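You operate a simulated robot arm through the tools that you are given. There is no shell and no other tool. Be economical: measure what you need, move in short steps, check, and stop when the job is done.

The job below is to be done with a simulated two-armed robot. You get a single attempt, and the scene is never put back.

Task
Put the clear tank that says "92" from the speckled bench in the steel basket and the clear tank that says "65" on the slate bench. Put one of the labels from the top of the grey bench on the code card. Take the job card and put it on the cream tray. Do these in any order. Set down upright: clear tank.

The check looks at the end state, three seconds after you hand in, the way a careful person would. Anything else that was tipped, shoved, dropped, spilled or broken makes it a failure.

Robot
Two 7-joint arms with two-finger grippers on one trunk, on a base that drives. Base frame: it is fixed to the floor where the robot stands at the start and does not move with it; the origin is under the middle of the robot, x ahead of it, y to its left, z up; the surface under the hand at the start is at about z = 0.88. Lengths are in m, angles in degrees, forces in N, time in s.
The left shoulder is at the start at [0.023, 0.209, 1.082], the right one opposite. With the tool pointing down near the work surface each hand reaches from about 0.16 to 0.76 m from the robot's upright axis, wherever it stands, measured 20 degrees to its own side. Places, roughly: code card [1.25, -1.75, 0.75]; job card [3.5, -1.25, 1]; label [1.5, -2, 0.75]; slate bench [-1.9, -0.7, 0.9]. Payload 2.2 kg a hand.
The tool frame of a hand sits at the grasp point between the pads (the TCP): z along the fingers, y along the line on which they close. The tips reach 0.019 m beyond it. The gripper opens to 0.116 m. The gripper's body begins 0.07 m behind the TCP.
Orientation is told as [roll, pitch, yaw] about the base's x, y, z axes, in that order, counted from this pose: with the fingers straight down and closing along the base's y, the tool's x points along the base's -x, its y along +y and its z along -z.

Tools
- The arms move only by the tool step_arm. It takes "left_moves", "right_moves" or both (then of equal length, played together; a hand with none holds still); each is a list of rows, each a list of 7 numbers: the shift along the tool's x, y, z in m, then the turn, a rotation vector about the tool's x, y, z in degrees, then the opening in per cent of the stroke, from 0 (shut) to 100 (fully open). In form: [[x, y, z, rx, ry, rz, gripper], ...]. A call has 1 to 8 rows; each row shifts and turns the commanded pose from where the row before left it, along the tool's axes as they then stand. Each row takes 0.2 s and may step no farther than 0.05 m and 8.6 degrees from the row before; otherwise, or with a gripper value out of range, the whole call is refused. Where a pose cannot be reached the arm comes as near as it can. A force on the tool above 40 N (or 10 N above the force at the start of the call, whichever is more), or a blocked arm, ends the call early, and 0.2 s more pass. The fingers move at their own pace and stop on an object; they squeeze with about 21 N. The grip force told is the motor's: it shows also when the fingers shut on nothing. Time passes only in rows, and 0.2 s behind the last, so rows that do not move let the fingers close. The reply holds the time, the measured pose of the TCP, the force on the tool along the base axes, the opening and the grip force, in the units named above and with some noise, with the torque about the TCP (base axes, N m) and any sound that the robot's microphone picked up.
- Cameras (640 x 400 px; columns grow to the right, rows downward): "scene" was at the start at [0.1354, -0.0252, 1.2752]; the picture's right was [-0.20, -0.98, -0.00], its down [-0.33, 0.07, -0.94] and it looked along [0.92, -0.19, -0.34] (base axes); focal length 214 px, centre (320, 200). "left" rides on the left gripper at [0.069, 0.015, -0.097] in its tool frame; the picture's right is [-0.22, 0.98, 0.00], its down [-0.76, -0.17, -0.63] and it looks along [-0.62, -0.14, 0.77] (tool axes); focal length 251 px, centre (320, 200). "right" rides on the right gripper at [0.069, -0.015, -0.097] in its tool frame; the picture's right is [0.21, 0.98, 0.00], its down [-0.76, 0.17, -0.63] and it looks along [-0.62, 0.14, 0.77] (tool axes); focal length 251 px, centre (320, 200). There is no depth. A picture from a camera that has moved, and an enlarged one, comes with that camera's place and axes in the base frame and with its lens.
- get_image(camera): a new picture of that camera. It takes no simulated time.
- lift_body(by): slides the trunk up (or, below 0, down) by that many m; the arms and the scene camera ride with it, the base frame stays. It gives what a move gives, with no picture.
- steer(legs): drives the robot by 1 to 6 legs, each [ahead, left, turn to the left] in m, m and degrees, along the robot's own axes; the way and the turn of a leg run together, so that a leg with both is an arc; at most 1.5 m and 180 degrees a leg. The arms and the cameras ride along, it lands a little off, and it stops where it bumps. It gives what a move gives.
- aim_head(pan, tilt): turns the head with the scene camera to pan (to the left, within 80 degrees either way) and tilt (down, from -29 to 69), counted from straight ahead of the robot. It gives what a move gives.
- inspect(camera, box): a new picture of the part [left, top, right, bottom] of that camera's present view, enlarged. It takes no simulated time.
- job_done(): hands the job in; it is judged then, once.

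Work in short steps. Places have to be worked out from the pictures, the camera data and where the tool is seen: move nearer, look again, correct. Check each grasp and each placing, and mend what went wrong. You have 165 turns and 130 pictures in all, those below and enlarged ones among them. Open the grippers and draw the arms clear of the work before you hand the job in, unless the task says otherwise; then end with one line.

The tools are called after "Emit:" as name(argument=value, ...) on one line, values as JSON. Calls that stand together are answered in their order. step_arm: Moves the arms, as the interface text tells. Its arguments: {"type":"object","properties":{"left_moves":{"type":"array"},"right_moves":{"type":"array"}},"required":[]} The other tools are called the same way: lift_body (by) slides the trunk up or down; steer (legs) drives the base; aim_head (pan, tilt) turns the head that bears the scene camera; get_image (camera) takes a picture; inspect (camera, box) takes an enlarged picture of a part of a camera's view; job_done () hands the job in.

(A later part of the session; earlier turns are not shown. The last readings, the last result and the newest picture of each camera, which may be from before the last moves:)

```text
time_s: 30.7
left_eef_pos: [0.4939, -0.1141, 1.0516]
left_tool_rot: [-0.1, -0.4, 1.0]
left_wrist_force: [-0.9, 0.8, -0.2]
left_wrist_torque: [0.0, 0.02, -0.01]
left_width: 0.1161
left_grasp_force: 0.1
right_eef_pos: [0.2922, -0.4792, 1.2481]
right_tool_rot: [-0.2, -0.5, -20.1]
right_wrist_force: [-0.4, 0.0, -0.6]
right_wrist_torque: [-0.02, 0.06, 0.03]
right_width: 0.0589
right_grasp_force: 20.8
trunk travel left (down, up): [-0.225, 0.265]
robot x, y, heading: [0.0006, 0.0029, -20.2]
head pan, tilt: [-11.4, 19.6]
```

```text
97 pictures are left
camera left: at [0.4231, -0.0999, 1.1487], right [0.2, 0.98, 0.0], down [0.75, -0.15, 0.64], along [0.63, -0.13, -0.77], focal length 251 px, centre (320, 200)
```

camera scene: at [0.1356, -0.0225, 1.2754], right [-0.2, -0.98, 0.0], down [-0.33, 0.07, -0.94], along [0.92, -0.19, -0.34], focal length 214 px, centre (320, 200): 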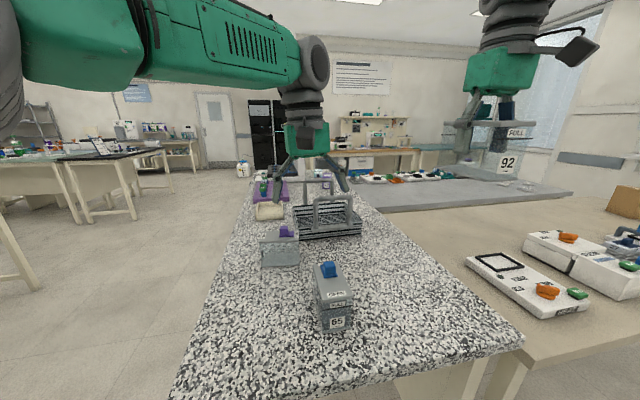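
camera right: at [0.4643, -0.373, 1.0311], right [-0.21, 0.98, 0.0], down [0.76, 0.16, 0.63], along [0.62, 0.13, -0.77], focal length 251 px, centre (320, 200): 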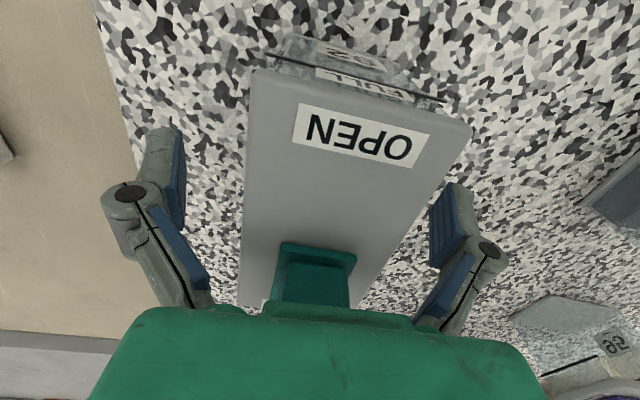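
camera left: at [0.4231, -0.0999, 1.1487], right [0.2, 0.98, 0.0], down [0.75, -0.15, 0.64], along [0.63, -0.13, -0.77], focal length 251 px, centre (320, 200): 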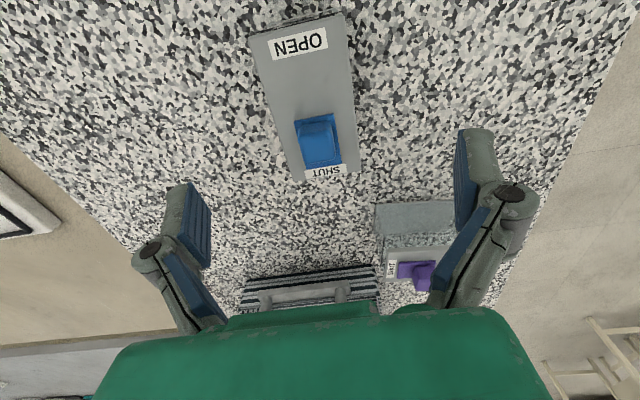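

Emit:
step_arm(left_moves=[[0.003, -0.004, 0.04, 0, 0, 2, 100], [0, 0, 0.04, 0, 0, 0, 100], [0, 0, 0.036, 0, 0, 0, 100], [0, 0, 0, 0, 0, 0, 100]])

Emit:
get_image(camera="left")

Emit:
inspect(camera="scene", box=[150, 180, 350, 340])

```text
time_s: 31.7
left_eef_pos: [0.4917, -0.1163, 0.9415]
left_tool_rot: [-0.9, -0.5, -0.6]
left_wrist_force: [0.1, -0.3, 0.3]
left_wrist_torque: [-0.03, -0.01, -0.01]
left_width: 0.1159
left_grasp_force: 0.1
right_eef_pos: [0.291, -0.48, 1.249]
right_tool_rot: [-0.2, -0.6, -20.2]
right_wrist_force: [0.3, 0.0, -2.4]
right_wrist_torque: [-0.01, -0.01, 0.01]
right_width: 0.0593
right_grasp_force: 21.2
trunk travel left (down, up): [-0.225, 0.265]
robot x, y, heading: [0.0024, 0.0007, -20.1]
head pan, tilt: [-11.4, 19.6]
```

```text
96 pictures are left
camera left: at [0.4227, -0.1003, 1.0376], right [0.22, 0.97, -0.01], down [0.75, -0.16, 0.64], along [0.62, -0.15, -0.77], focal length 251 px, centre (320, 200)
```

left: 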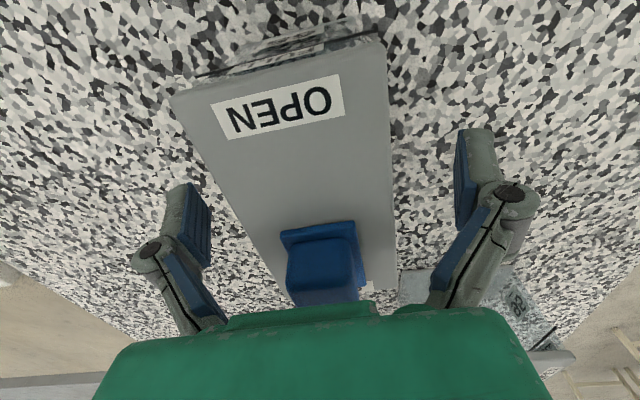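

```text
2.50 times, centred on (250, 260) of scene
camera zoom: at [0.1226, -0.0618, 1.2753], right [-0.52, -0.85, 0.0], down [-0.29, 0.18, -0.94], along [0.8, -0.49, -0.34], focal length 536 px, centre (495, 50)
```

zoom: 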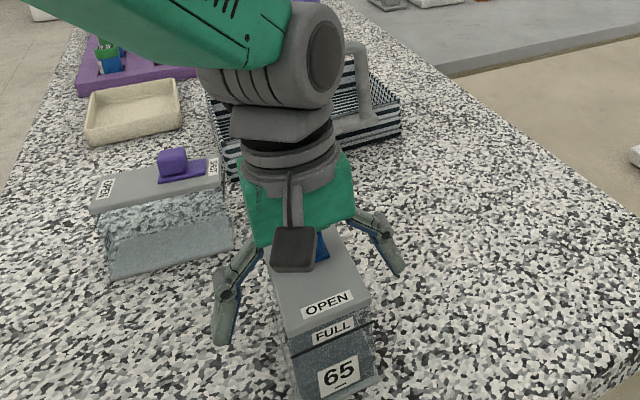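

Fingers straddle 65. I close and lift a little.

Emit:
step_arm(left_moves=[[0, 0, 0.004, 0, 0, 0, 60], [0, 0, 0, 0, 0, 0, 30], [0, 0, 0, 0, 0, 0, 0], [0, 0, 0, 0, 0, 0, 0], [0, 0, -0.01, 0, 0, 0, 0], [0, 0, -0.02, 0, 0, 0, 0], [0, 0, 0, 0, 0, 0, 0]])

Emit:
inspect(camera="scene", box=[150, 180, 350, 340])

```text
time_s: 33.3
left_eef_pos: [0.4904, -0.1211, 0.9627]
left_tool_rot: [-0.1, -0.2, -0.8]
left_wrist_force: [0.0, 0.3, -2.5]
left_wrist_torque: [-0.02, -0.06, 0.01]
left_width: 0.059
left_grasp_force: 21.4
right_eef_pos: [0.2903, -0.4834, 1.2454]
right_tool_rot: [0.1, -0.5, -20.2]
right_wrist_force: [0.2, 0.8, -1.6]
right_wrist_torque: [0.01, 0.01, 0.0]
right_width: 0.059
right_grasp_force: 21.3
trunk travel left (down, up): [-0.225, 0.265]
robot x, y, heading: [-0.0024, 0.0007, -20.0]
head pan, tilt: [-11.4, 19.6]
```

```text
2.50 times, centred on (250, 260) of scene
camera zoom: at [0.1223, -0.0645, 1.2751], right [-0.52, -0.85, 0.0], down [-0.29, 0.18, -0.94], along [0.8, -0.49, -0.34], focal length 536 px, centre (495, 50)
```

zoom: 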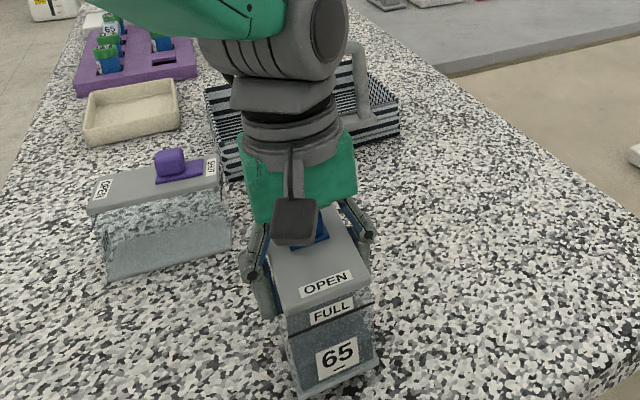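

65 is held. I raise it to about z 1.25 and move it to the left side.

Emit:
step_arm(left_moves=[[0, 0, -0.045, 0, 0, 0, 0], [0, 0, -0.045, 0, 0, 0, 0], [0, 0, -0.045, 0, 0, 0, 0], [0, 0, -0.045, 0, 0, 0, 0], [0, 0.02, -0.045, 0, 0, 0, 0], [0.02, 0.03, -0.03, 0, 0, 0, 0], [0.02, 0.04, -0.02, 0, 0, 0, 0], [0, 0.045, 0, 0, 0, 0, 0]])

Emit:
aim_head(pan=45, tilt=30)

Emit:
get_image(camera="scene")

```text
time_s: 35.1
left_eef_pos: [0.4517, 0.0212, 1.2355]
left_tool_rot: [-0.1, -0.2, -1.0]
left_wrist_force: [0.4, -0.7, -2.6]
left_wrist_torque: [-0.03, 0.01, -0.02]
left_width: 0.0591
left_grasp_force: 21.4
right_eef_pos: [0.2944, -0.4762, 1.2492]
right_tool_rot: [-0.3, -0.4, -20.1]
right_wrist_force: [-0.4, 1.1, -0.8]
right_wrist_torque: [-0.01, 0.01, 0.0]
right_width: 0.0591
right_grasp_force: 20.9
trunk travel left (down, up): [-0.225, 0.265]
robot x, y, heading: [0.0028, 0.0028, -20.1]
head pan, tilt: [-11.4, 19.6]
```

```text
time_s: 36.3
left_eef_pos: [0.4494, 0.0146, 1.2374]
left_tool_rot: [0.0, -0.5, -1.0]
left_wrist_force: [0.6, 0.0, -2.9]
left_wrist_torque: [0.01, 0.02, 0.01]
left_width: 0.0592
left_grasp_force: 20.7
right_eef_pos: [0.2905, -0.4839, 1.2489]
right_tool_rot: [-0.1, -0.5, -20.2]
right_wrist_force: [0.4, 0.0, -1.2]
right_wrist_torque: [0.02, 0.02, 0.0]
right_width: 0.0589
right_grasp_force: 21.5
trunk travel left (down, up): [-0.225, 0.265]
robot x, y, heading: [0.0034, -0.0011, -20.1]
head pan, tilt: [45.0, 30.0]
```

```text
93 pictures are left
camera scene: at [0.1242, 0.0231, 1.2588], right [0.42, -0.91, 0.0], down [-0.46, -0.21, -0.87], along [0.78, 0.37, -0.5], focal length 214 px, centre (320, 200)
```

scene: 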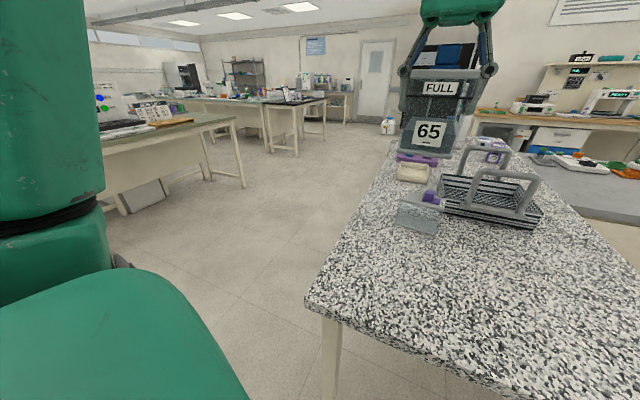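

The floor to the left is clear. I drive around to the left side of the bench, to face the basket from there.

Emit:
steer(legs=[[0, 0, 20], [0, 0.62, 0], [1.1, 0, 0], [0, 0, -90]])

Emit:
aim_head(pan=-10, tilt=35)

Emit:
get_image(camera="scene")

Emit:
get_image(camera="right")

```text
time_s: 50.0
left_eef_pos: [1.2668, 0.1876, 1.2363]
left_tool_rot: [0.1, -0.4, -72.6]
left_wrist_force: [-0.1, 0.2, -2.5]
left_wrist_torque: [0.03, 0.04, 0.03]
left_width: 0.0593
left_grasp_force: 21.0
right_eef_pos: [0.7454, 0.1827, 1.2487]
right_tool_rot: [-0.1, -0.5, -91.7]
right_wrist_force: [0.6, 0.0, -0.9]
right_wrist_torque: [0.01, 0.04, 0.0]
right_width: 0.0592
right_grasp_force: 20.5
trunk travel left (down, up): [-0.225, 0.265]
robot x, y, heading: [1.1111, 0.6053, -91.5]
head pan, tilt: [45.0, 30.0]
```

```text
time_s: 51.3
left_eef_pos: [1.2683, 0.1904, 1.2382]
left_tool_rot: [0.0, -0.4, -72.6]
left_wrist_force: [0.4, 1.1, -2.2]
left_wrist_torque: [0.04, 0.0, -0.03]
left_width: 0.0591
left_grasp_force: 21.0
right_eef_pos: [0.7451, 0.1843, 1.249]
right_tool_rot: [-0.2, -0.6, -91.8]
right_wrist_force: [0.8, 0.9, -1.0]
right_wrist_torque: [0.0, 0.0, 0.02]
right_width: 0.0589
right_grasp_force: 20.8
trunk travel left (down, up): [-0.225, 0.265]
robot x, y, heading: [1.1098, 0.6086, -91.6]
head pan, tilt: [-10.0, 35.0]
```

```text
92 pictures are left
camera scene: at [1.0927, 0.4811, 1.2509], right [-0.98, 0.2, 0.0], down [0.12, 0.56, -0.82], along [-0.16, -0.8, -0.58], focal length 214 px, centre (320, 200)
```

scene: 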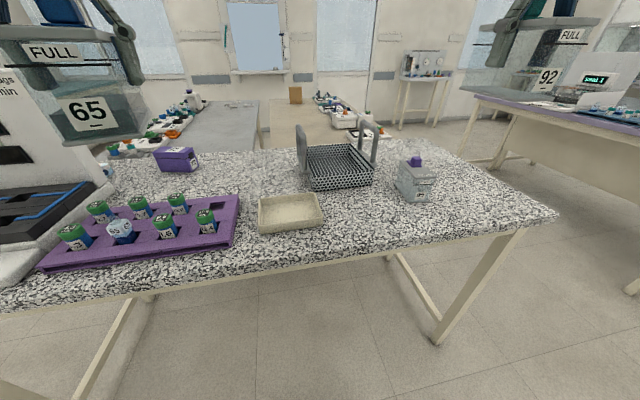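

```text
91 pictures are left
camera right: at [0.7305, 0.2544, 1.3446], right [0.98, 0.19, 0.0], down [0.14, -0.75, 0.64], along [0.12, -0.63, -0.77], focal length 251 px, centre (320, 200)
```

right: 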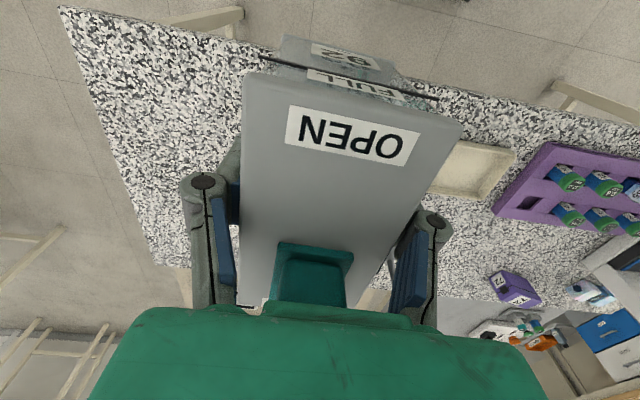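

The basket is at about x .81–1.01, y -.08 to -.33, with handles on its x-sides. I drive 0.1 m nearer and bring 92 above it.

Emit:
steer(legs=[[0.1, 0, 0]])

```text
time_s: 52.4
left_eef_pos: [1.2645, 0.0881, 1.2373]
left_tool_rot: [0.0, -0.4, -72.7]
left_wrist_force: [0.1, -0.8, -2.8]
left_wrist_torque: [0.03, -0.01, -0.01]
left_width: 0.0591
left_grasp_force: 21.1
right_eef_pos: [0.7411, 0.0824, 1.2487]
right_tool_rot: [-0.1, -0.6, -91.7]
right_wrist_force: [-0.6, -0.4, -1.1]
right_wrist_torque: [0.05, 0.04, 0.0]
right_width: 0.0591
right_grasp_force: 21.4
trunk travel left (down, up): [-0.225, 0.265]
robot x, y, heading: [1.1048, 0.5139, -91.8]
head pan, tilt: [-10.0, 35.0]
```

Emit:
step_arm(right_moves=[[-0.0378, 0.0293, 0, 0, 0, -1.7, 0], [-0.0378, 0.0293, 0, 0, 0, 0, 0], [-0.0378, 0.0293, 0, 0, 0, 0, 0], [-0.0378, 0.0293, 0, 0, 0, 0, 0], [-0.0378, 0.0293, 0, 0, 0, 0, 0], [-0.0378, 0.0293, 0, 0, 0, 0, 0], [0, 0, 0, 0, 0, 0, 0]])

Emit:
get_image(camera="scene")

Emit:
get_image(camera="right")

```text
time_s: 54.0
left_eef_pos: [1.2661, 0.0901, 1.2374]
left_tool_rot: [-0.2, -0.4, -72.6]
left_wrist_force: [0.2, 0.0, -2.9]
left_wrist_torque: [0.03, -0.02, 0.0]
left_width: 0.0596
left_grasp_force: 21.6
right_eef_pos: [0.9097, -0.1006, 1.2446]
right_tool_rot: [-0.2, -0.5, -90.1]
right_wrist_force: [0.3, -0.9, -1.5]
right_wrist_torque: [0.03, -0.03, 0.02]
right_width: 0.0591
right_grasp_force: 21.7
right hand out of reach, approached as far as the arm can: row 5, 6
trunk travel left (down, up): [-0.225, 0.265]
robot x, y, heading: [1.1097, 0.5087, -91.6]
head pan, tilt: [-10.0, 35.0]
```

```text
90 pictures are left
camera scene: at [1.0918, 0.379, 1.2507], right [-0.98, 0.2, 0.0], down [0.12, 0.57, -0.82], along [-0.17, -0.8, -0.58], focal length 214 px, centre (320, 200)
```

scene: 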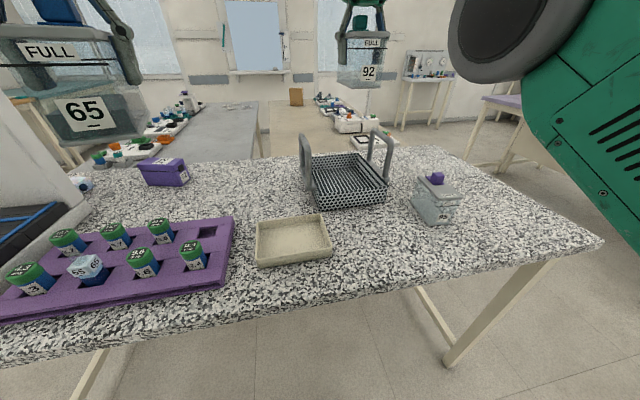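

```text
89 pictures are left
camera right: at [0.8942, -0.0302, 1.3393], right [0.98, 0.21, -0.01], down [0.17, -0.75, 0.64], along [0.13, -0.63, -0.77], focal length 251 px, centre (320, 200)
```

right: 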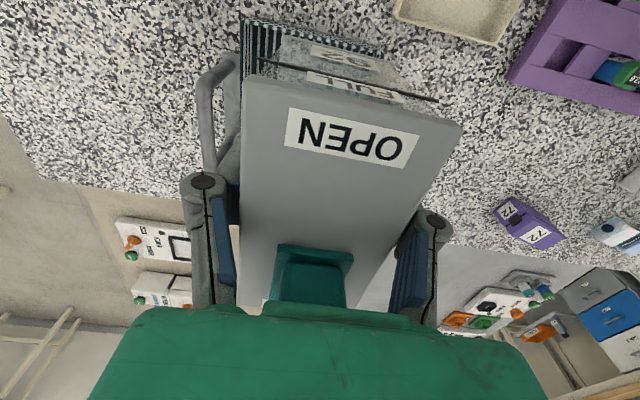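

At this height the reach falls short, so I raise the trunk to extend it.

Emit:
lift_body(by=0.2)

Emit:
step_arm(right_moves=[[0, 0, 0.045, 0, 0, 0, 0], [0, 0, 0.045, 0, 0, 0, 0], [0, 0, 0.045, 0, 0, 0, 0], [0, 0, 0.045, 0, 0, 0, 0], [-0.045, 0, 0, 0, 0, 0, 0], [-0.045, 0, 0, 0, 0, 0, 0], [0, 0, 0, 0, 0, 0, 0]])

Emit:
get_image(camera="scene")

Emit:
get_image(camera="right")

```text
time_s: 56.2
left_eef_pos: [1.2642, 0.0906, 1.4376]
left_tool_rot: [0.0, -0.5, -72.5]
left_wrist_force: [-0.2, 0.1, -2.0]
left_wrist_torque: [0.01, 0.02, -0.02]
left_width: 0.0593
left_grasp_force: 21.2
right_eef_pos: [0.9082, -0.1005, 1.4439]
right_tool_rot: [-0.2, -0.6, -90.0]
right_wrist_force: [-0.5, 0.0, -0.7]
right_wrist_torque: [0.02, 0.03, -0.01]
right_width: 0.0591
right_grasp_force: 21.3
trunk travel left (down, up): [-0.425, 0.065]
robot x, y, heading: [1.1085, 0.5073, -91.6]
head pan, tilt: [-10.0, 35.0]
```

```text
time_s: 57.8
left_eef_pos: [1.2641, 0.0965, 1.4414]
left_tool_rot: [-0.1, -0.9, -72.7]
left_wrist_force: [-0.6, -0.3, -1.4]
left_wrist_torque: [-0.03, 0.01, 0.02]
left_width: 0.0595
left_grasp_force: 21.4
right_eef_pos: [0.9066, -0.1773, 1.2677]
right_tool_rot: [-0.1, -0.9, -90.0]
right_wrist_force: [-0.3, -0.1, -0.7]
right_wrist_torque: [-0.02, 0.01, -0.02]
right_width: 0.059
right_grasp_force: 21.0
right hand out of reach, approached as far as the arm can: row 6
trunk travel left (down, up): [-0.425, 0.065]
robot x, y, heading: [1.106, 0.5067, -91.8]
head pan, tilt: [-10.0, 35.0]
```

```text
88 pictures are left
camera scene: at [1.0897, 0.3818, 1.4512], right [-0.98, 0.2, 0.0], down [0.12, 0.56, -0.82], along [-0.17, -0.8, -0.57], focal length 214 px, centre (320, 200)
```

scene: 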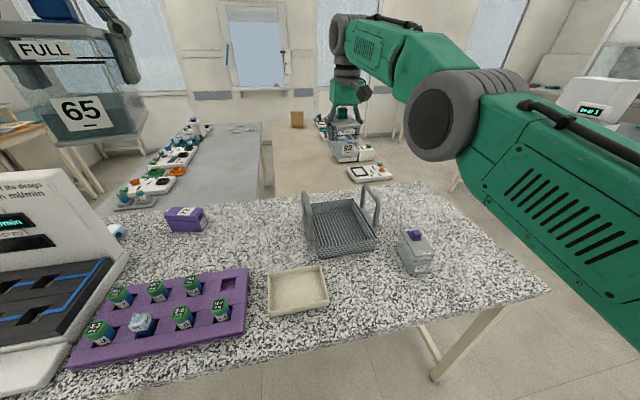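

```text
87 pictures are left
camera right: at [0.8912, -0.1075, 1.3631], right [0.98, 0.21, -0.01], down [0.17, -0.75, 0.64], along [0.13, -0.63, -0.77], focal length 251 px, centre (320, 200)
```

right: 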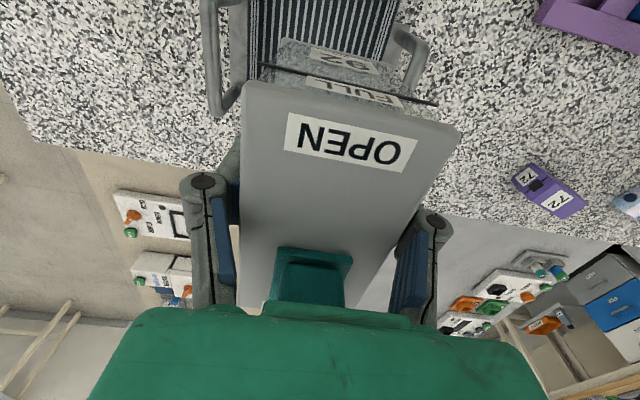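

Emit:
inspect(camera="scene", box=[280, 150, 420, 280])

```text
3.08 times, centred on (350, 215) of scene
camera zoom: at [1.0897, 0.3818, 1.4512], right [-0.98, 0.2, 0.0], down [0.12, 0.56, -0.82], along [-0.17, -0.8, -0.57], focal length 660 px, centre (228, 154)
```

zoom: 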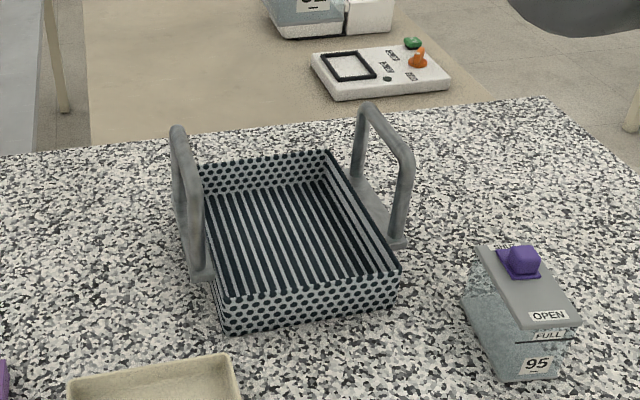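

Basket interior centre is near (.895,-.22). I descend above it in stages.

Emit:
step_arm(right_moves=[[0, -0.008, 0.04, 0, 0, 0, 0], [0, 0, 0.045, 0, 0, 0, 0], [0, 0, 0.045, 0, 0, 0, 0], [0, 0, 0, 0, 0, 0, 0]])

Emit:
inspect(camera="scene", box=[270, 110, 430, 270])

Emit:
get_image(camera="right")

```text
time_s: 58.8
left_eef_pos: [1.2646, 0.0896, 1.4374]
left_tool_rot: [0.0, -0.6, -72.6]
left_wrist_force: [-0.4, -0.2, -2.4]
left_wrist_torque: [0.0, 0.02, -0.01]
left_width: 0.0589
left_grasp_force: 21.4
right_eef_pos: [0.8969, -0.1817, 1.1333]
right_tool_rot: [-0.1, -0.8, -90.1]
right_wrist_force: [-0.2, 0.1, -1.7]
right_wrist_torque: [-0.01, 0.0, 0.02]
right_width: 0.0591
right_grasp_force: 20.7
trunk travel left (down, up): [-0.425, 0.065]
robot x, y, heading: [1.1094, 0.5069, -91.5]
head pan, tilt: [-10.0, 35.0]
```

```text
2.50 times, centred on (350, 190) of scene
camera zoom: at [1.0901, 0.377, 1.4506], right [-0.98, 0.2, 0.0], down [0.12, 0.57, -0.82], along [-0.17, -0.8, -0.58], focal length 536 px, centre (245, 225)
```

zoom: 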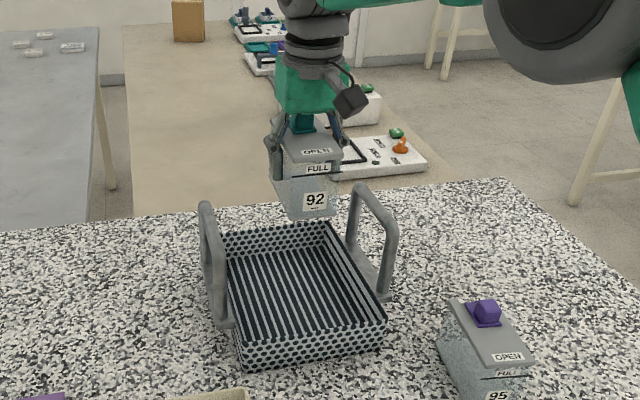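

```text
84 pictures are left
camera right: at [0.8811, -0.1109, 1.2301], right [0.98, 0.21, 0.0], down [0.17, -0.75, 0.64], along [0.13, -0.63, -0.77], focal length 251 px, centre (320, 200)
```

right: 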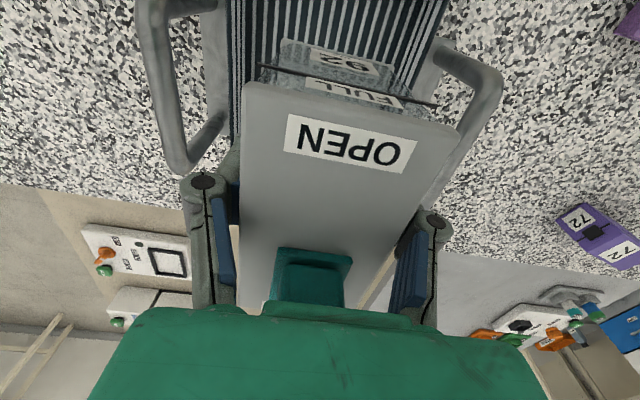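

Centred between the handles. I descend further toward the basket floor.

Emit:
step_arm(right_moves=[[-0.01, 0, 0.045, 0, 0, 0, 0], [0, 0, 0.045, 0, 0, 0, 0], [0, 0, 0.045, 0, 0, 0, 0], [0, 0, 0.025, 0, 0, 0, 0], [0, 0, 0, 0, 0, 0, 0]])

Emit:
inspect(camera="scene", box=[270, 130, 430, 270])

```text
time_s: 60.0
left_eef_pos: [1.2652, 0.0903, 1.4388]
left_tool_rot: [0.0, -0.6, -72.6]
left_wrist_force: [-0.9, 0.5, -2.4]
left_wrist_torque: [0.0, 0.04, 0.03]
left_width: 0.0592
left_grasp_force: 21.0
right_eef_pos: [0.8976, -0.1921, 0.9716]
right_tool_rot: [0.0, -0.7, -90.1]
right_wrist_force: [-0.5, -0.3, -1.2]
right_wrist_torque: [0.0, 0.03, 0.0]
right_width: 0.0591
right_grasp_force: 20.5
trunk travel left (down, up): [-0.425, 0.065]
robot x, y, heading: [1.1059, 0.5065, -91.9]
head pan, tilt: [-10.0, 35.0]
```

```text
2.86 times, centred on (350, 200) of scene
camera zoom: at [1.0903, 0.3776, 1.4507], right [-0.98, 0.2, 0.0], down [0.12, 0.57, -0.82], along [-0.17, -0.8, -0.58], focal length 613 px, centre (234, 200)
```

zoom: 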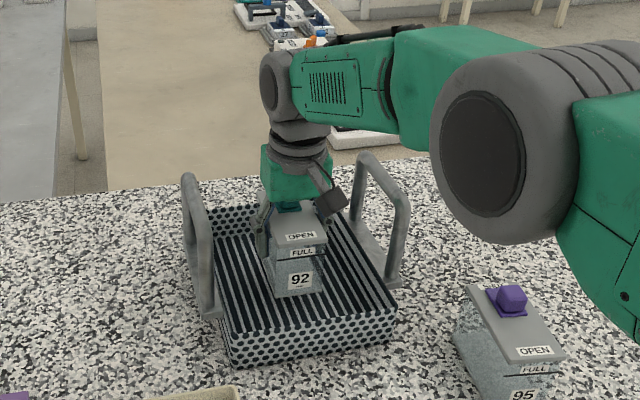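

Emit:
step_arm(right_moves=[[0, 0, 0.01, 0, 0, 0, 0], [0, 0, 0.01, 0, 0, 0, 0], [0, 0, 0.005, 0, 0, 0, 0], [0, 0, 0, 0, 0, 0, 0]])

```text
time_s: 61.0
left_eef_pos: [1.2658, 0.0913, 1.4368]
left_tool_rot: [0.1, -0.5, -72.6]
left_wrist_force: [0.3, 0.1, -1.4]
left_wrist_torque: [-0.03, -0.02, -0.04]
left_width: 0.0593
left_grasp_force: 20.6
right_eef_pos: [0.8989, -0.196, 0.9463]
right_tool_rot: [-0.2, -0.6, -90.1]
right_wrist_force: [0.4, 0.2, -1.2]
right_wrist_torque: [0.01, -0.01, 0.01]
right_width: 0.0589
right_grasp_force: 20.9
trunk travel left (down, up): [-0.425, 0.065]
robot x, y, heading: [1.1099, 0.5061, -91.8]
head pan, tilt: [-10.0, 35.0]
```

Emit:
step_arm(right_moves=[[0, 0, 0.003, 0, 0, 0, 0], [0, 0, 0.003, 0, 0, 0, 0], [0, 0, 0, 0, 0, 0, 0]])

Emit:
inspect(camera="scene", box=[290, 150, 390, 260])

```text
time_s: 61.8
left_eef_pos: [1.2657, 0.0912, 1.4383]
left_tool_rot: [0.0, -0.5, -72.6]
left_wrist_force: [0.3, -0.1, -2.2]
left_wrist_torque: [-0.02, -0.02, -0.01]
left_width: 0.0587
left_grasp_force: 21.1
right_eef_pos: [0.8999, -0.1959, 0.9409]
right_tool_rot: [-0.1, -0.6, -90.1]
right_wrist_force: [0.4, -0.9, 2.5]
right_wrist_torque: [0.14, -0.1, -0.04]
right_width: 0.0588
right_grasp_force: 20.7
trunk travel left (down, up): [-0.425, 0.065]
robot x, y, heading: [1.1057, 0.5072, -91.7]
head pan, tilt: [-10.0, 35.0]
```

```text
3.64 times, centred on (340, 205) of scene
camera zoom: at [1.0906, 0.3778, 1.4507], right [-0.98, 0.2, 0.0], down [0.12, 0.57, -0.82], along [-0.17, -0.8, -0.58], focal length 780 px, centre (247, 182)
```

zoom: 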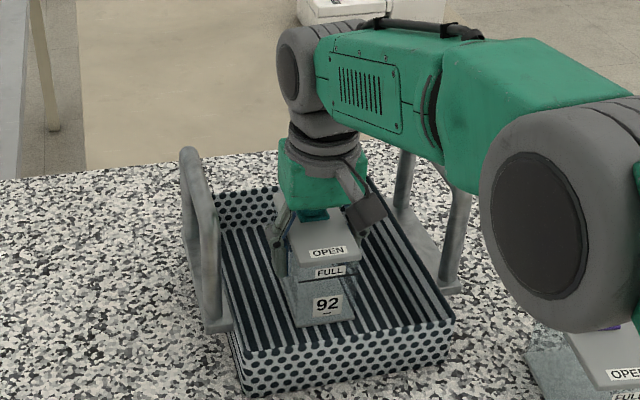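

Contact is felt (+2.5 N). I open and rise straight up.

Emit:
step_arm(right_moves=[[0, 0, 0, 0, 0, 0, 75], [0, 0, 0, 0, 0, 0, 75], [0, 0, -0.02, 0, 0, 0, 75], [0, 0, -0.04, 0, 0, 0, 75], [0, 0, -0.045, 0, 0, 0, 75], [0, 0, -0.045, 0, 0, 0, 75], [0, 0, -0.045, 0, 0, 0, 75], [0, 0, -0.045, 0, 0, 0, 75]])

Emit:
inspect(camera="scene", box=[250, 130, 450, 280])

```text
time_s: 63.6
left_eef_pos: [1.2661, 0.0929, 1.4388]
left_tool_rot: [-0.1, -0.4, -72.6]
left_wrist_force: [-1.5, -0.2, -3.1]
left_wrist_torque: [-0.04, 0.0, -0.01]
left_width: 0.0589
left_grasp_force: 21.0
right_eef_pos: [0.8984, -0.1909, 1.1842]
right_tool_rot: [-0.1, -0.5, -90.1]
right_wrist_force: [0.3, -0.2, -0.2]
right_wrist_torque: [0.01, 0.01, 0.01]
right_width: 0.0869
right_grasp_force: 0.1
trunk travel left (down, up): [-0.425, 0.065]
robot x, y, heading: [1.1047, 0.5077, -91.7]
head pan, tilt: [-10.0, 35.0]
```

```text
2.67 times, centred on (350, 205) of scene
camera zoom: at [1.0909, 0.3788, 1.4508], right [-0.98, 0.2, 0.0], down [0.12, 0.56, -0.82], along [-0.17, -0.8, -0.58], focal length 572 px, centre (240, 187)
```

zoom: 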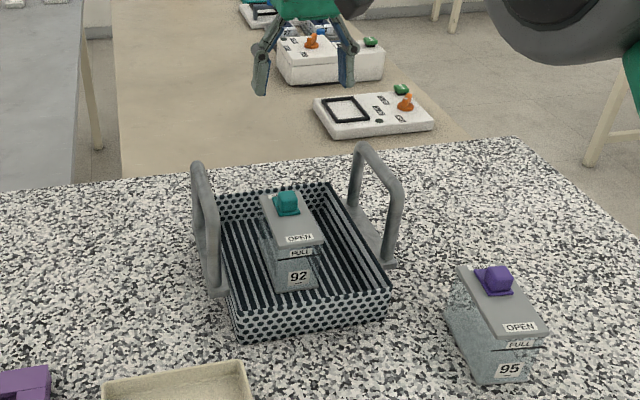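

92 stands in the basket. I retract the right arm, back off, and turn to face the slate bench side.

Emit:
step_arm(right_moves=[[0.02, 0, -0.04, 0, 0, 0, 75], [0.045, 0, -0.02, 0, 0, 0, 75], [0.045, 0, 0, 0, 0, 0, 75], [0.045, 0, 0, 0, 0, 0, 75], [0.045, 0, 0, 0, 0, 0, 75], [0.045, 0, 0, 0, 0, 0, 75]])

Emit:
steer(legs=[[-0.3, 0, 0], [0, 0, -88]])

Emit:
aim_head(pan=15, tilt=20)

Emit:
get_image(camera="scene")

```text
time_s: 65.0
left_eef_pos: [1.2652, 0.0925, 1.4398]
left_tool_rot: [-0.1, -0.6, -72.6]
left_wrist_force: [1.0, -0.2, -1.9]
left_wrist_torque: [0.0, -0.01, 0.02]
left_width: 0.0594
left_grasp_force: 20.9
right_eef_pos: [0.901, 0.0595, 1.2407]
right_tool_rot: [-0.2, -0.8, -90.1]
right_wrist_force: [-0.1, 1.1, 0.6]
right_wrist_torque: [-0.03, 0.01, 0.0]
right_width: 0.0871
right_grasp_force: 0.0
trunk travel left (down, up): [-0.425, 0.065]
robot x, y, heading: [1.1048, 0.5111, -91.5]
head pan, tilt: [-10.0, 35.0]
```

```text
time_s: 70.7
left_eef_pos: [0.7111, 0.6242, 1.4379]
left_tool_rot: [0.0, -0.6, -158.4]
left_wrist_force: [0.1, -0.2, -2.4]
left_wrist_torque: [0.01, 0.01, 0.0]
left_width: 0.0591
left_grasp_force: 21.0
right_eef_pos: [0.6512, 0.9853, 1.2385]
right_tool_rot: [0.0, -0.7, -175.7]
right_wrist_force: [-0.1, -0.2, 0.1]
right_wrist_torque: [-0.01, 0.01, 0.0]
right_width: 0.087
right_grasp_force: 0.0
trunk travel left (down, up): [-0.425, 0.065]
robot x, y, heading: [1.1158, 0.8086, -177.7]
head pan, tilt: [-10.0, 35.0]
```

```text
time_s: 71.6
left_eef_pos: [0.7155, 0.6234, 1.4403]
left_tool_rot: [-0.1, -0.6, -158.4]
left_wrist_force: [0.3, 0.0, -2.1]
left_wrist_torque: [-0.03, 0.0, 0.03]
left_width: 0.0593
left_grasp_force: 20.4
right_eef_pos: [0.6537, 0.9845, 1.2406]
right_tool_rot: [-0.1, -0.7, -175.8]
right_wrist_force: [-0.3, 0.3, 0.0]
right_wrist_torque: [0.03, -0.05, -0.02]
right_width: 0.0869
right_grasp_force: 0.1
trunk travel left (down, up): [-0.425, 0.065]
robot x, y, heading: [1.1151, 0.8094, -177.5]
head pan, tilt: [15.0, 20.0]
```

```text
80 pictures are left
camera scene: at [0.9868, 0.7822, 1.4747], right [-0.3, 0.95, 0.0], down [0.33, 0.1, -0.94], along [-0.9, -0.28, -0.35], focal length 214 px, centre (320, 200)
```

scene: 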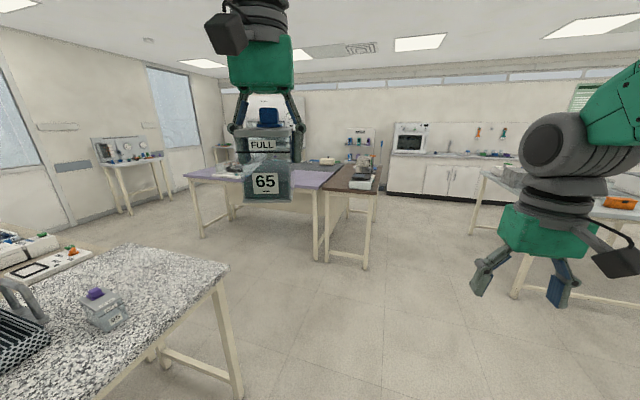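

Emit:
steer(legs=[[1.3, 0, 0]])

Emit:
aim_head(pan=40, tilt=20)

Emit:
get_image(camera="scene")

```text
time_s: 78.1
left_eef_pos: [-0.5659, 0.5716, 1.4396]
left_tool_rot: [-0.1, -0.6, -158.6]
left_wrist_force: [0.1, -0.3, -2.4]
left_wrist_torque: [0.02, -0.01, 0.0]
left_width: 0.0594
left_grasp_force: 21.0
right_eef_pos: [-0.6258, 0.9343, 1.2409]
right_tool_rot: [-0.1, -0.8, -176.1]
right_wrist_force: [-1.0, 0.6, -0.1]
right_wrist_torque: [0.02, 0.01, -0.01]
right_width: 0.087
right_grasp_force: 0.1
trunk travel left (down, up): [-0.425, 0.065]
robot x, y, heading: [-0.1609, 0.7602, -177.5]
head pan, tilt: [15.0, 20.0]
```

```text
time_s: 79.0
left_eef_pos: [-0.5633, 0.5712, 1.4406]
left_tool_rot: [-0.1, -0.8, -158.6]
left_wrist_force: [0.2, 0.0, -3.2]
left_wrist_torque: [0.0, 0.02, -0.01]
left_width: 0.0593
left_grasp_force: 21.0
right_eef_pos: [-0.6219, 0.9333, 1.2413]
right_tool_rot: [-0.1, -0.9, -176.1]
right_wrist_force: [-0.9, -0.1, -0.3]
right_wrist_torque: [0.01, -0.01, -0.01]
right_width: 0.0868
right_grasp_force: 0.1
trunk travel left (down, up): [-0.425, 0.065]
robot x, y, heading: [-0.1672, 0.7617, -177.8]
head pan, tilt: [40.0, 20.0]
```

```text
79 pictures are left
camera scene: at [-0.2735, 0.6936, 1.4748], right [-0.67, 0.74, 0.0], down [0.26, 0.23, -0.94], along [-0.69, -0.63, -0.34], focal length 214 px, centre (320, 200)
```

scene: 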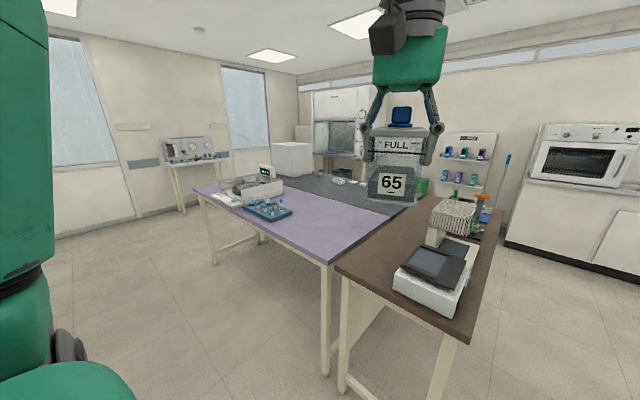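

The dark grey (slate) surface lies beyond the lavender bench, x<-1.57. I strafe along toward -y to find an access side.

Emit:
steer(legs=[[0, 1.3, 0], [0, 1.2, 0]])

Emit:
aim_head(pan=0, tilt=20)

Emit:
get_image(camera="scene")

```text
time_s: 91.2
left_eef_pos: [-0.4805, -1.9156, 1.4417]
left_tool_rot: [0.5, -0.9, -159.4]
left_wrist_force: [0.5, 0.3, -2.6]
left_wrist_torque: [-0.06, 0.0, -0.03]
left_width: 0.059
left_grasp_force: 21.5
right_eef_pos: [-0.5372, -1.5583, 1.2387]
right_tool_rot: [0.5, -1.0, -176.9]
right_wrist_force: [0.5, 0.5, 0.3]
right_wrist_torque: [-0.03, 0.0, -0.02]
right_width: 0.0869
right_grasp_force: 0.1
trunk travel left (down, up): [-0.425, 0.065]
robot x, y, heading: [-0.0803, -1.7505, -178.5]
head pan, tilt: [40.0, 20.0]
```

```text
time_s: 92.3
left_eef_pos: [-0.4784, -1.9133, 1.4426]
left_tool_rot: [0.6, -0.9, -159.4]
left_wrist_force: [-0.5, 0.7, -3.2]
left_wrist_torque: [-0.09, -0.02, -0.01]
left_width: 0.0593
left_grasp_force: 21.3
right_eef_pos: [-0.5342, -1.5527, 1.2398]
right_tool_rot: [0.7, -0.9, -176.9]
right_wrist_force: [-0.1, 1.4, -0.2]
right_wrist_torque: [-0.11, 0.01, 0.01]
right_width: 0.0866
right_grasp_force: 0.1
trunk travel left (down, up): [-0.425, 0.065]
robot x, y, heading: [-0.0765, -1.7478, -178.5]
head pan, tilt: [0.0, 20.0]
```

```text
78 pictures are left
camera scene: at [-0.2133, -1.7387, 1.4746], right [-0.03, 1.0, -0.01], down [0.34, 0.0, -0.94], along [-0.94, -0.03, -0.34], focal length 214 px, centre (320, 200)
```

scene: 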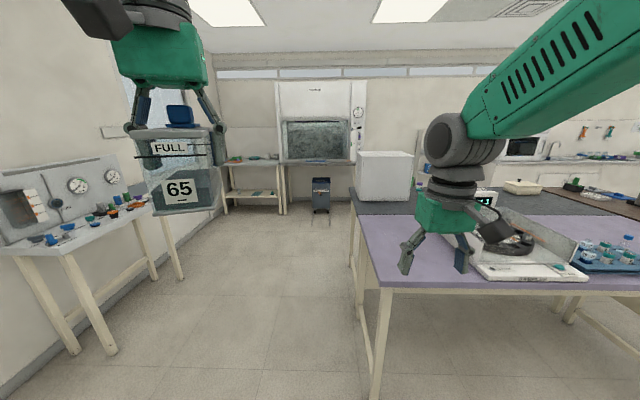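

The corridor at y<-1.5 is free. I drive through it and turn to face the slate bench's -y end.

Emit:
steer(legs=[[1.4, 0.38, 0], [0, 0, -90]])

Emit:
aim_head(pan=5, tilt=28)

Emit:
get_image(camera="scene")

```text
time_s: 103.3
left_eef_pos: [-1.6181, -1.7729, 1.4447]
left_tool_rot: [0.8, -1.3, 111.0]
left_wrist_force: [1.7, 0.0, -4.0]
left_wrist_torque: [0.01, 0.08, 0.0]
left_width: 0.059
left_grasp_force: 21.5
right_eef_pos: [-1.2613, -1.7123, 1.2379]
right_tool_rot: [1.1, -0.9, 93.6]
right_wrist_force: [0.8, -0.4, -0.4]
right_wrist_torque: [0.0, 0.06, -0.04]
right_width: 0.0871
right_grasp_force: 0.0
trunk travel left (down, up): [-0.425, 0.065]
robot x, y, heading: [-1.4597, -2.1657, 92.1]
head pan, tilt: [0.0, 20.0]
```

```text
time_s: 104.0
left_eef_pos: [-1.6603, -1.7752, 1.4412]
left_tool_rot: [-0.7, -0.9, 111.3]
left_wrist_force: [-2.0, -0.8, -1.9]
left_wrist_torque: [0.02, -0.2, 0.05]
left_width: 0.0594
left_grasp_force: 20.5
right_eef_pos: [-1.2999, -1.7155, 1.2453]
right_tool_rot: [-0.5, -1.1, 93.9]
right_wrist_force: [-2.2, 0.3, 0.1]
right_wrist_torque: [-0.04, -0.13, 0.0]
right_width: 0.0871
right_grasp_force: 0.1
trunk travel left (down, up): [-0.425, 0.065]
robot x, y, heading: [-1.4639, -2.1674, 92.6]
head pan, tilt: [5.0, 28.0]
```

```text
77 pictures are left
camera scene: at [-1.5164, -2.0358, 1.461], right [0.99, 0.13, 0.03], down [0.08, -0.47, -0.88], along [-0.1, 0.87, -0.47], focal length 214 px, centre (320, 200)
```

scene: 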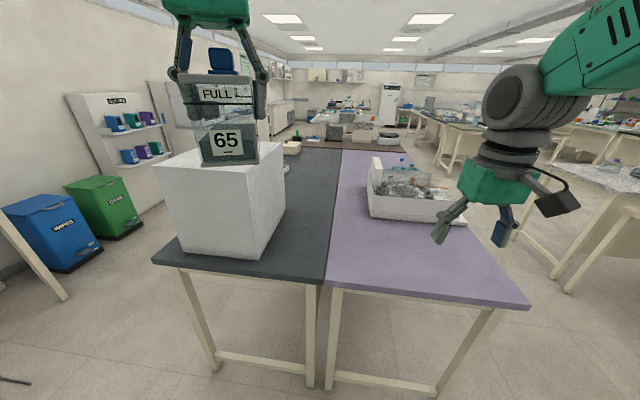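

A free strip of slate lies right of the white box (x -1.85 to -1.55, y>-1.56). I drive 0.2 m nearer and turn the tank square.

Emit:
steer(legs=[[0.2, 0, 0]])

Emit:
step_arm(left_moves=[[0, 0, 0.03, 0, 0, 7, 0], [0, 0, 0.045, 0, 0, 7, 0], [0, 0, 0.045, 0, 0, 7, 0], [0, 0, 0.045, 0, 0, 0, 0], [0, 0, 0, 0, 0, 0, 0], [0, 0, 0, 0, 0, 0, 0]])

Emit:
get_image(camera="scene")

```text
time_s: 105.5
left_eef_pos: [-1.6365, -1.5809, 1.4383]
left_tool_rot: [0.9, -0.5, 111.1]
left_wrist_force: [0.9, 0.0, -2.6]
left_wrist_torque: [0.04, 0.04, -0.01]
left_width: 0.0593
left_grasp_force: 21.1
right_eef_pos: [-1.2782, -1.5231, 1.2412]
right_tool_rot: [0.7, -1.2, 93.7]
right_wrist_force: [-0.1, 0.6, 0.3]
right_wrist_torque: [-0.02, 0.02, -0.02]
right_width: 0.0872
right_grasp_force: 0.0
trunk travel left (down, up): [-0.425, 0.065]
robot x, y, heading: [-1.471, -1.9718, 92.3]
head pan, tilt: [5.0, 28.0]
```

```text
time_s: 107.0
left_eef_pos: [-1.6565, -1.5821, 1.2702]
left_tool_rot: [0.0, -0.1, 90.1]
left_wrist_force: [0.0, -0.6, -2.5]
left_wrist_torque: [-0.01, 0.0, -0.03]
left_width: 0.0591
left_grasp_force: 21.0
right_eef_pos: [-1.2972, -1.5236, 1.2426]
right_tool_rot: [-0.3, -1.0, 93.8]
right_wrist_force: [0.3, -0.1, 0.3]
right_wrist_torque: [0.0, -0.04, 0.02]
right_width: 0.0871
right_grasp_force: 0.0
trunk travel left (down, up): [-0.425, 0.065]
robot x, y, heading: [-1.4681, -1.9746, 92.2]
head pan, tilt: [5.0, 28.0]
```

```text
76 pictures are left
camera scene: at [-1.5117, -1.8395, 1.4608], right [0.99, 0.13, 0.02], down [0.08, -0.47, -0.88], along [-0.1, 0.87, -0.47], focal length 214 px, centre (320, 200)
```

scene: 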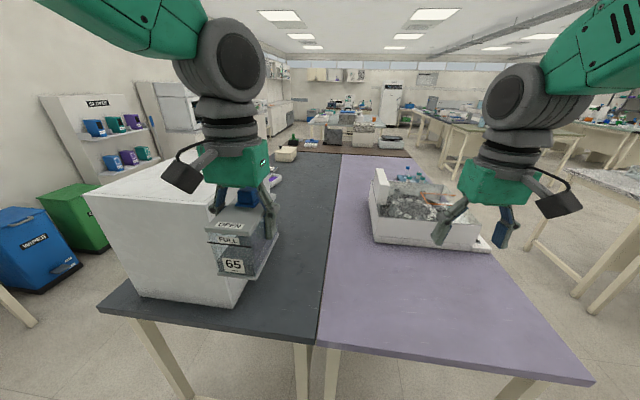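

I move 65 over the strip near its front edge, clear of the white box, and descend partly.

Emit:
step_arm(left_moves=[[-0.0407, -0.0072, 0, 0, 0, 0, 0], [-0.0407, -0.0072, 0, 0, 0, 0, 0], [-0.0407, -0.0072, 0, 0, 0, 0, 0], [0, 0, 0.045, 0, 0, 0, 0], [0, 0, 0.045, 0, 0, 0, 0], [0, 0, 0.045, 0, 0, 0, 0], [0, 0, 0.045, 0, 0, 0, 0], [0, 0, 0, 0, 0, 0, 0]])

Emit:
get_image(camera="scene")

Emit:
get_image(camera="left")

```text
time_s: 108.8
left_eef_pos: [-1.6599, -1.4574, 1.083]
left_tool_rot: [-0.9, -0.1, 89.8]
left_wrist_force: [0.4, 0.1, -3.4]
left_wrist_torque: [-0.02, 0.01, 0.03]
left_width: 0.0591
left_grasp_force: 21.0
right_eef_pos: [-1.3218, -1.5245, 1.2435]
right_tool_rot: [-1.2, -0.7, 93.5]
right_wrist_force: [-0.1, -0.3, -0.7]
right_wrist_torque: [0.01, 0.09, 0.02]
right_width: 0.0866
right_grasp_force: 0.0
trunk travel left (down, up): [-0.425, 0.065]
robot x, y, heading: [-1.4739, -1.974, 91.9]
head pan, tilt: [5.0, 28.0]
```

```text
75 pictures are left
camera scene: at [-1.5373, -1.8378, 1.4587], right [0.99, 0.12, 0.03], down [0.09, -0.47, -0.88], along [-0.09, 0.87, -0.48], focal length 214 px, centre (320, 200)
```

scene: 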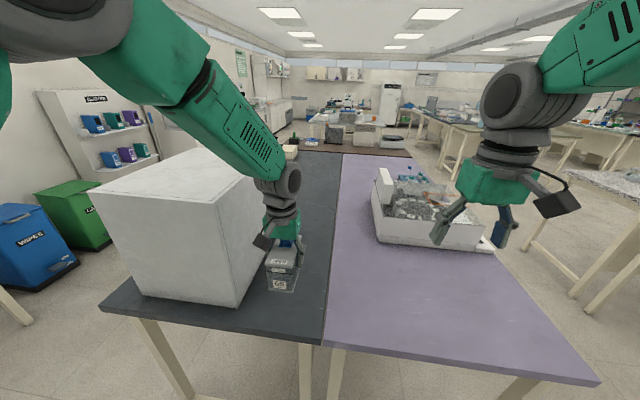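

```text
74 pictures are left
camera left: at [-1.6768, -1.5267, 1.1801], right [-0.98, 0.22, -0.02], down [0.16, 0.76, 0.64], along [0.15, 0.62, -0.77], focal length 251 px, centre (320, 200)
```

left: 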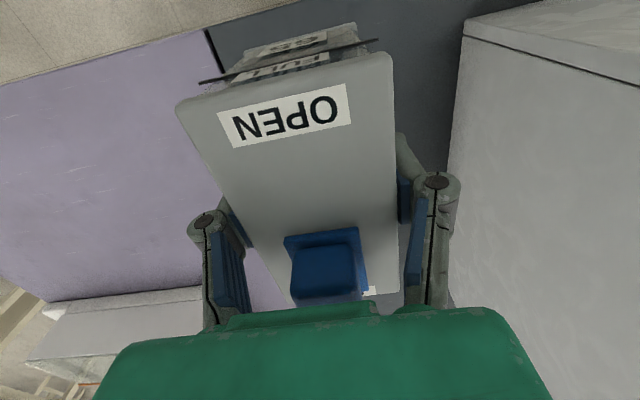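

Emit:
step_arm(left_moves=[[0, -0.02, 0, 0, 0, 0, 0], [0, 0, 0.04, 0, 0, 0, 0], [0, 0, 0.035, 0, 0, 0, 0], [0, 0, 0, 0, 0, 0, 0], [0, 0, 0, 0, 0, 0, 0]])

Emit:
inspect(camera="scene", box=[180, 120, 380, 350])

```text
time_s: 110.2
left_eef_pos: [-1.5778, -1.4572, 1.0188]
left_tool_rot: [1.5, -0.4, 89.6]
left_wrist_force: [-0.2, -1.2, -2.6]
left_wrist_torque: [0.0, -0.01, -0.01]
left_width: 0.0592
left_grasp_force: 20.9
right_eef_pos: [-1.2538, -1.5223, 1.2388]
right_tool_rot: [1.4, -1.0, 93.4]
right_wrist_force: [0.5, 0.2, -1.0]
right_wrist_torque: [0.03, 0.06, -0.01]
right_width: 0.087
right_grasp_force: 0.1
trunk travel left (down, up): [-0.425, 0.065]
robot x, y, heading: [-1.4564, -1.9734, 92.4]
head pan, tilt: [5.0, 28.0]
stopped in row 5 (left hand): the arm was blocked; the commanded pose is now the measured one
```

```text
1.74 times, centred on (280, 235) of scene
camera zoom: at [-1.4234, -1.8326, 1.4604], right [0.99, 0.13, -0.03], down [0.03, -0.47, -0.88], along [-0.13, 0.87, -0.47], focal length 373 px, centre (390, 139)
```

zoom: 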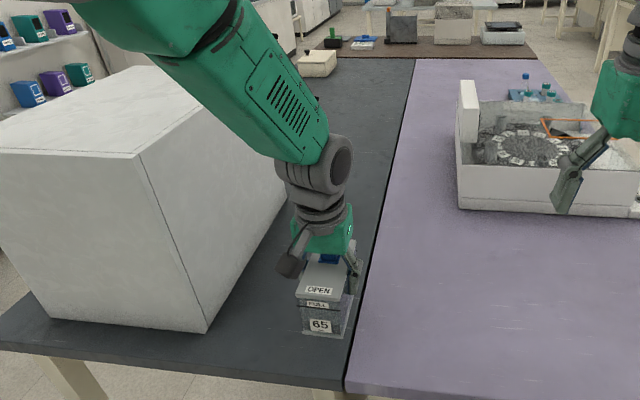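

The trunk is swaying sideways noticeably. I raise the tank a little and let it settle, reading the pose.

Emit:
step_arm(left_moves=[[0, 0, -0.04, 0, 0, 0, 0], [0, 0, -0.04, 0, 0, 0, 0], [0, 0, 0, 0, 0, 0, 0], [0, 0, 0, 0, 0, 0, 0], [0, 0, 0, 0, 0, 0, 0], [0, 0, 0, 0, 0, 0, 0], [0, 0, 0, 0, 0, 0, 0], [0, 0, 0, 0, 0, 0, 0]])

Emit:
step_arm(left_moves=[[0, 0, 0, 0, 0, 0, 0]])

Emit:
step_arm(left_moves=[[0, 0, 0, 0, 0, 0, 0]])

Emit:
step_arm(left_moves=[[0, 0, 0, 0, 0, 0, 0]])

```text
time_s: 112.2
left_eef_pos: [-1.6294, -1.4663, 1.0961]
left_tool_rot: [-1.3, -0.8, 89.9]
left_wrist_force: [-2.3, -0.7, -2.5]
left_wrist_torque: [0.0, -0.14, 0.02]
left_width: 0.0591
left_grasp_force: 21.1
right_eef_pos: [-1.3155, -1.531, 1.2523]
right_tool_rot: [-1.6, -1.4, 93.7]
right_wrist_force: [-1.6, 0.9, 0.5]
right_wrist_torque: [0.04, -0.13, 0.04]
right_width: 0.0872
right_grasp_force: 0.1
trunk travel left (down, up): [-0.425, 0.065]
robot x, y, heading: [-1.4557, -1.9721, 92.4]
head pan, tilt: [5.0, 28.0]
stopped in row 8 (left hand): the arm was blocked; the commanded pose is now the measured one
```

```text
time_s: 112.5
left_eef_pos: [-1.5834, -1.4612, 1.0994]
left_tool_rot: [0.4, -0.7, 89.5]
left_wrist_force: [0.9, 1.0, -2.6]
left_wrist_torque: [-0.01, 0.05, 0.01]
left_width: 0.0592
left_grasp_force: 21.2
right_eef_pos: [-1.2668, -1.5292, 1.2448]
right_tool_rot: [0.6, -1.2, 93.3]
right_wrist_force: [1.1, 0.2, -0.2]
right_wrist_torque: [-0.04, 0.09, 0.02]
right_width: 0.0869
right_grasp_force: 0.0
trunk travel left (down, up): [-0.425, 0.065]
robot x, y, heading: [-1.4432, -1.9724, 92.3]
head pan, tilt: [5.0, 28.0]
```

```text
time_s: 113.0
left_eef_pos: [-1.6, -1.4634, 1.0973]
left_tool_rot: [0.0, -0.7, 89.6]
left_wrist_force: [0.2, 0.1, -2.2]
left_wrist_torque: [-0.02, 0.04, 0.0]
left_width: 0.0591
left_grasp_force: 21.3
right_eef_pos: [-1.2841, -1.5298, 1.2465]
right_tool_rot: [-0.1, -1.4, 93.6]
right_wrist_force: [0.0, -0.3, 0.3]
right_wrist_torque: [0.03, -0.03, -0.03]
right_width: 0.0872
right_grasp_force: 0.0
trunk travel left (down, up): [-0.425, 0.065]
robot x, y, heading: [-1.4581, -1.9749, 92.3]
head pan, tilt: [5.0, 28.0]
```

```text
time_s: 113.3
left_eef_pos: [-1.6216, -1.4647, 1.0947]
left_tool_rot: [-1.0, -0.7, 89.6]
left_wrist_force: [-0.1, -1.5, -2.1]
left_wrist_torque: [0.03, -0.04, 0.05]
left_width: 0.0591
left_grasp_force: 20.5
right_eef_pos: [-1.3084, -1.531, 1.249]
right_tool_rot: [-1.0, -1.2, 93.4]
right_wrist_force: [-1.2, -0.4, 0.1]
right_wrist_torque: [-0.02, -0.09, 0.0]
right_width: 0.0869
right_grasp_force: 0.1
trunk travel left (down, up): [-0.425, 0.065]
robot x, y, heading: [-1.457, -1.9718, 92.3]
head pan, tilt: [5.0, 28.0]
```

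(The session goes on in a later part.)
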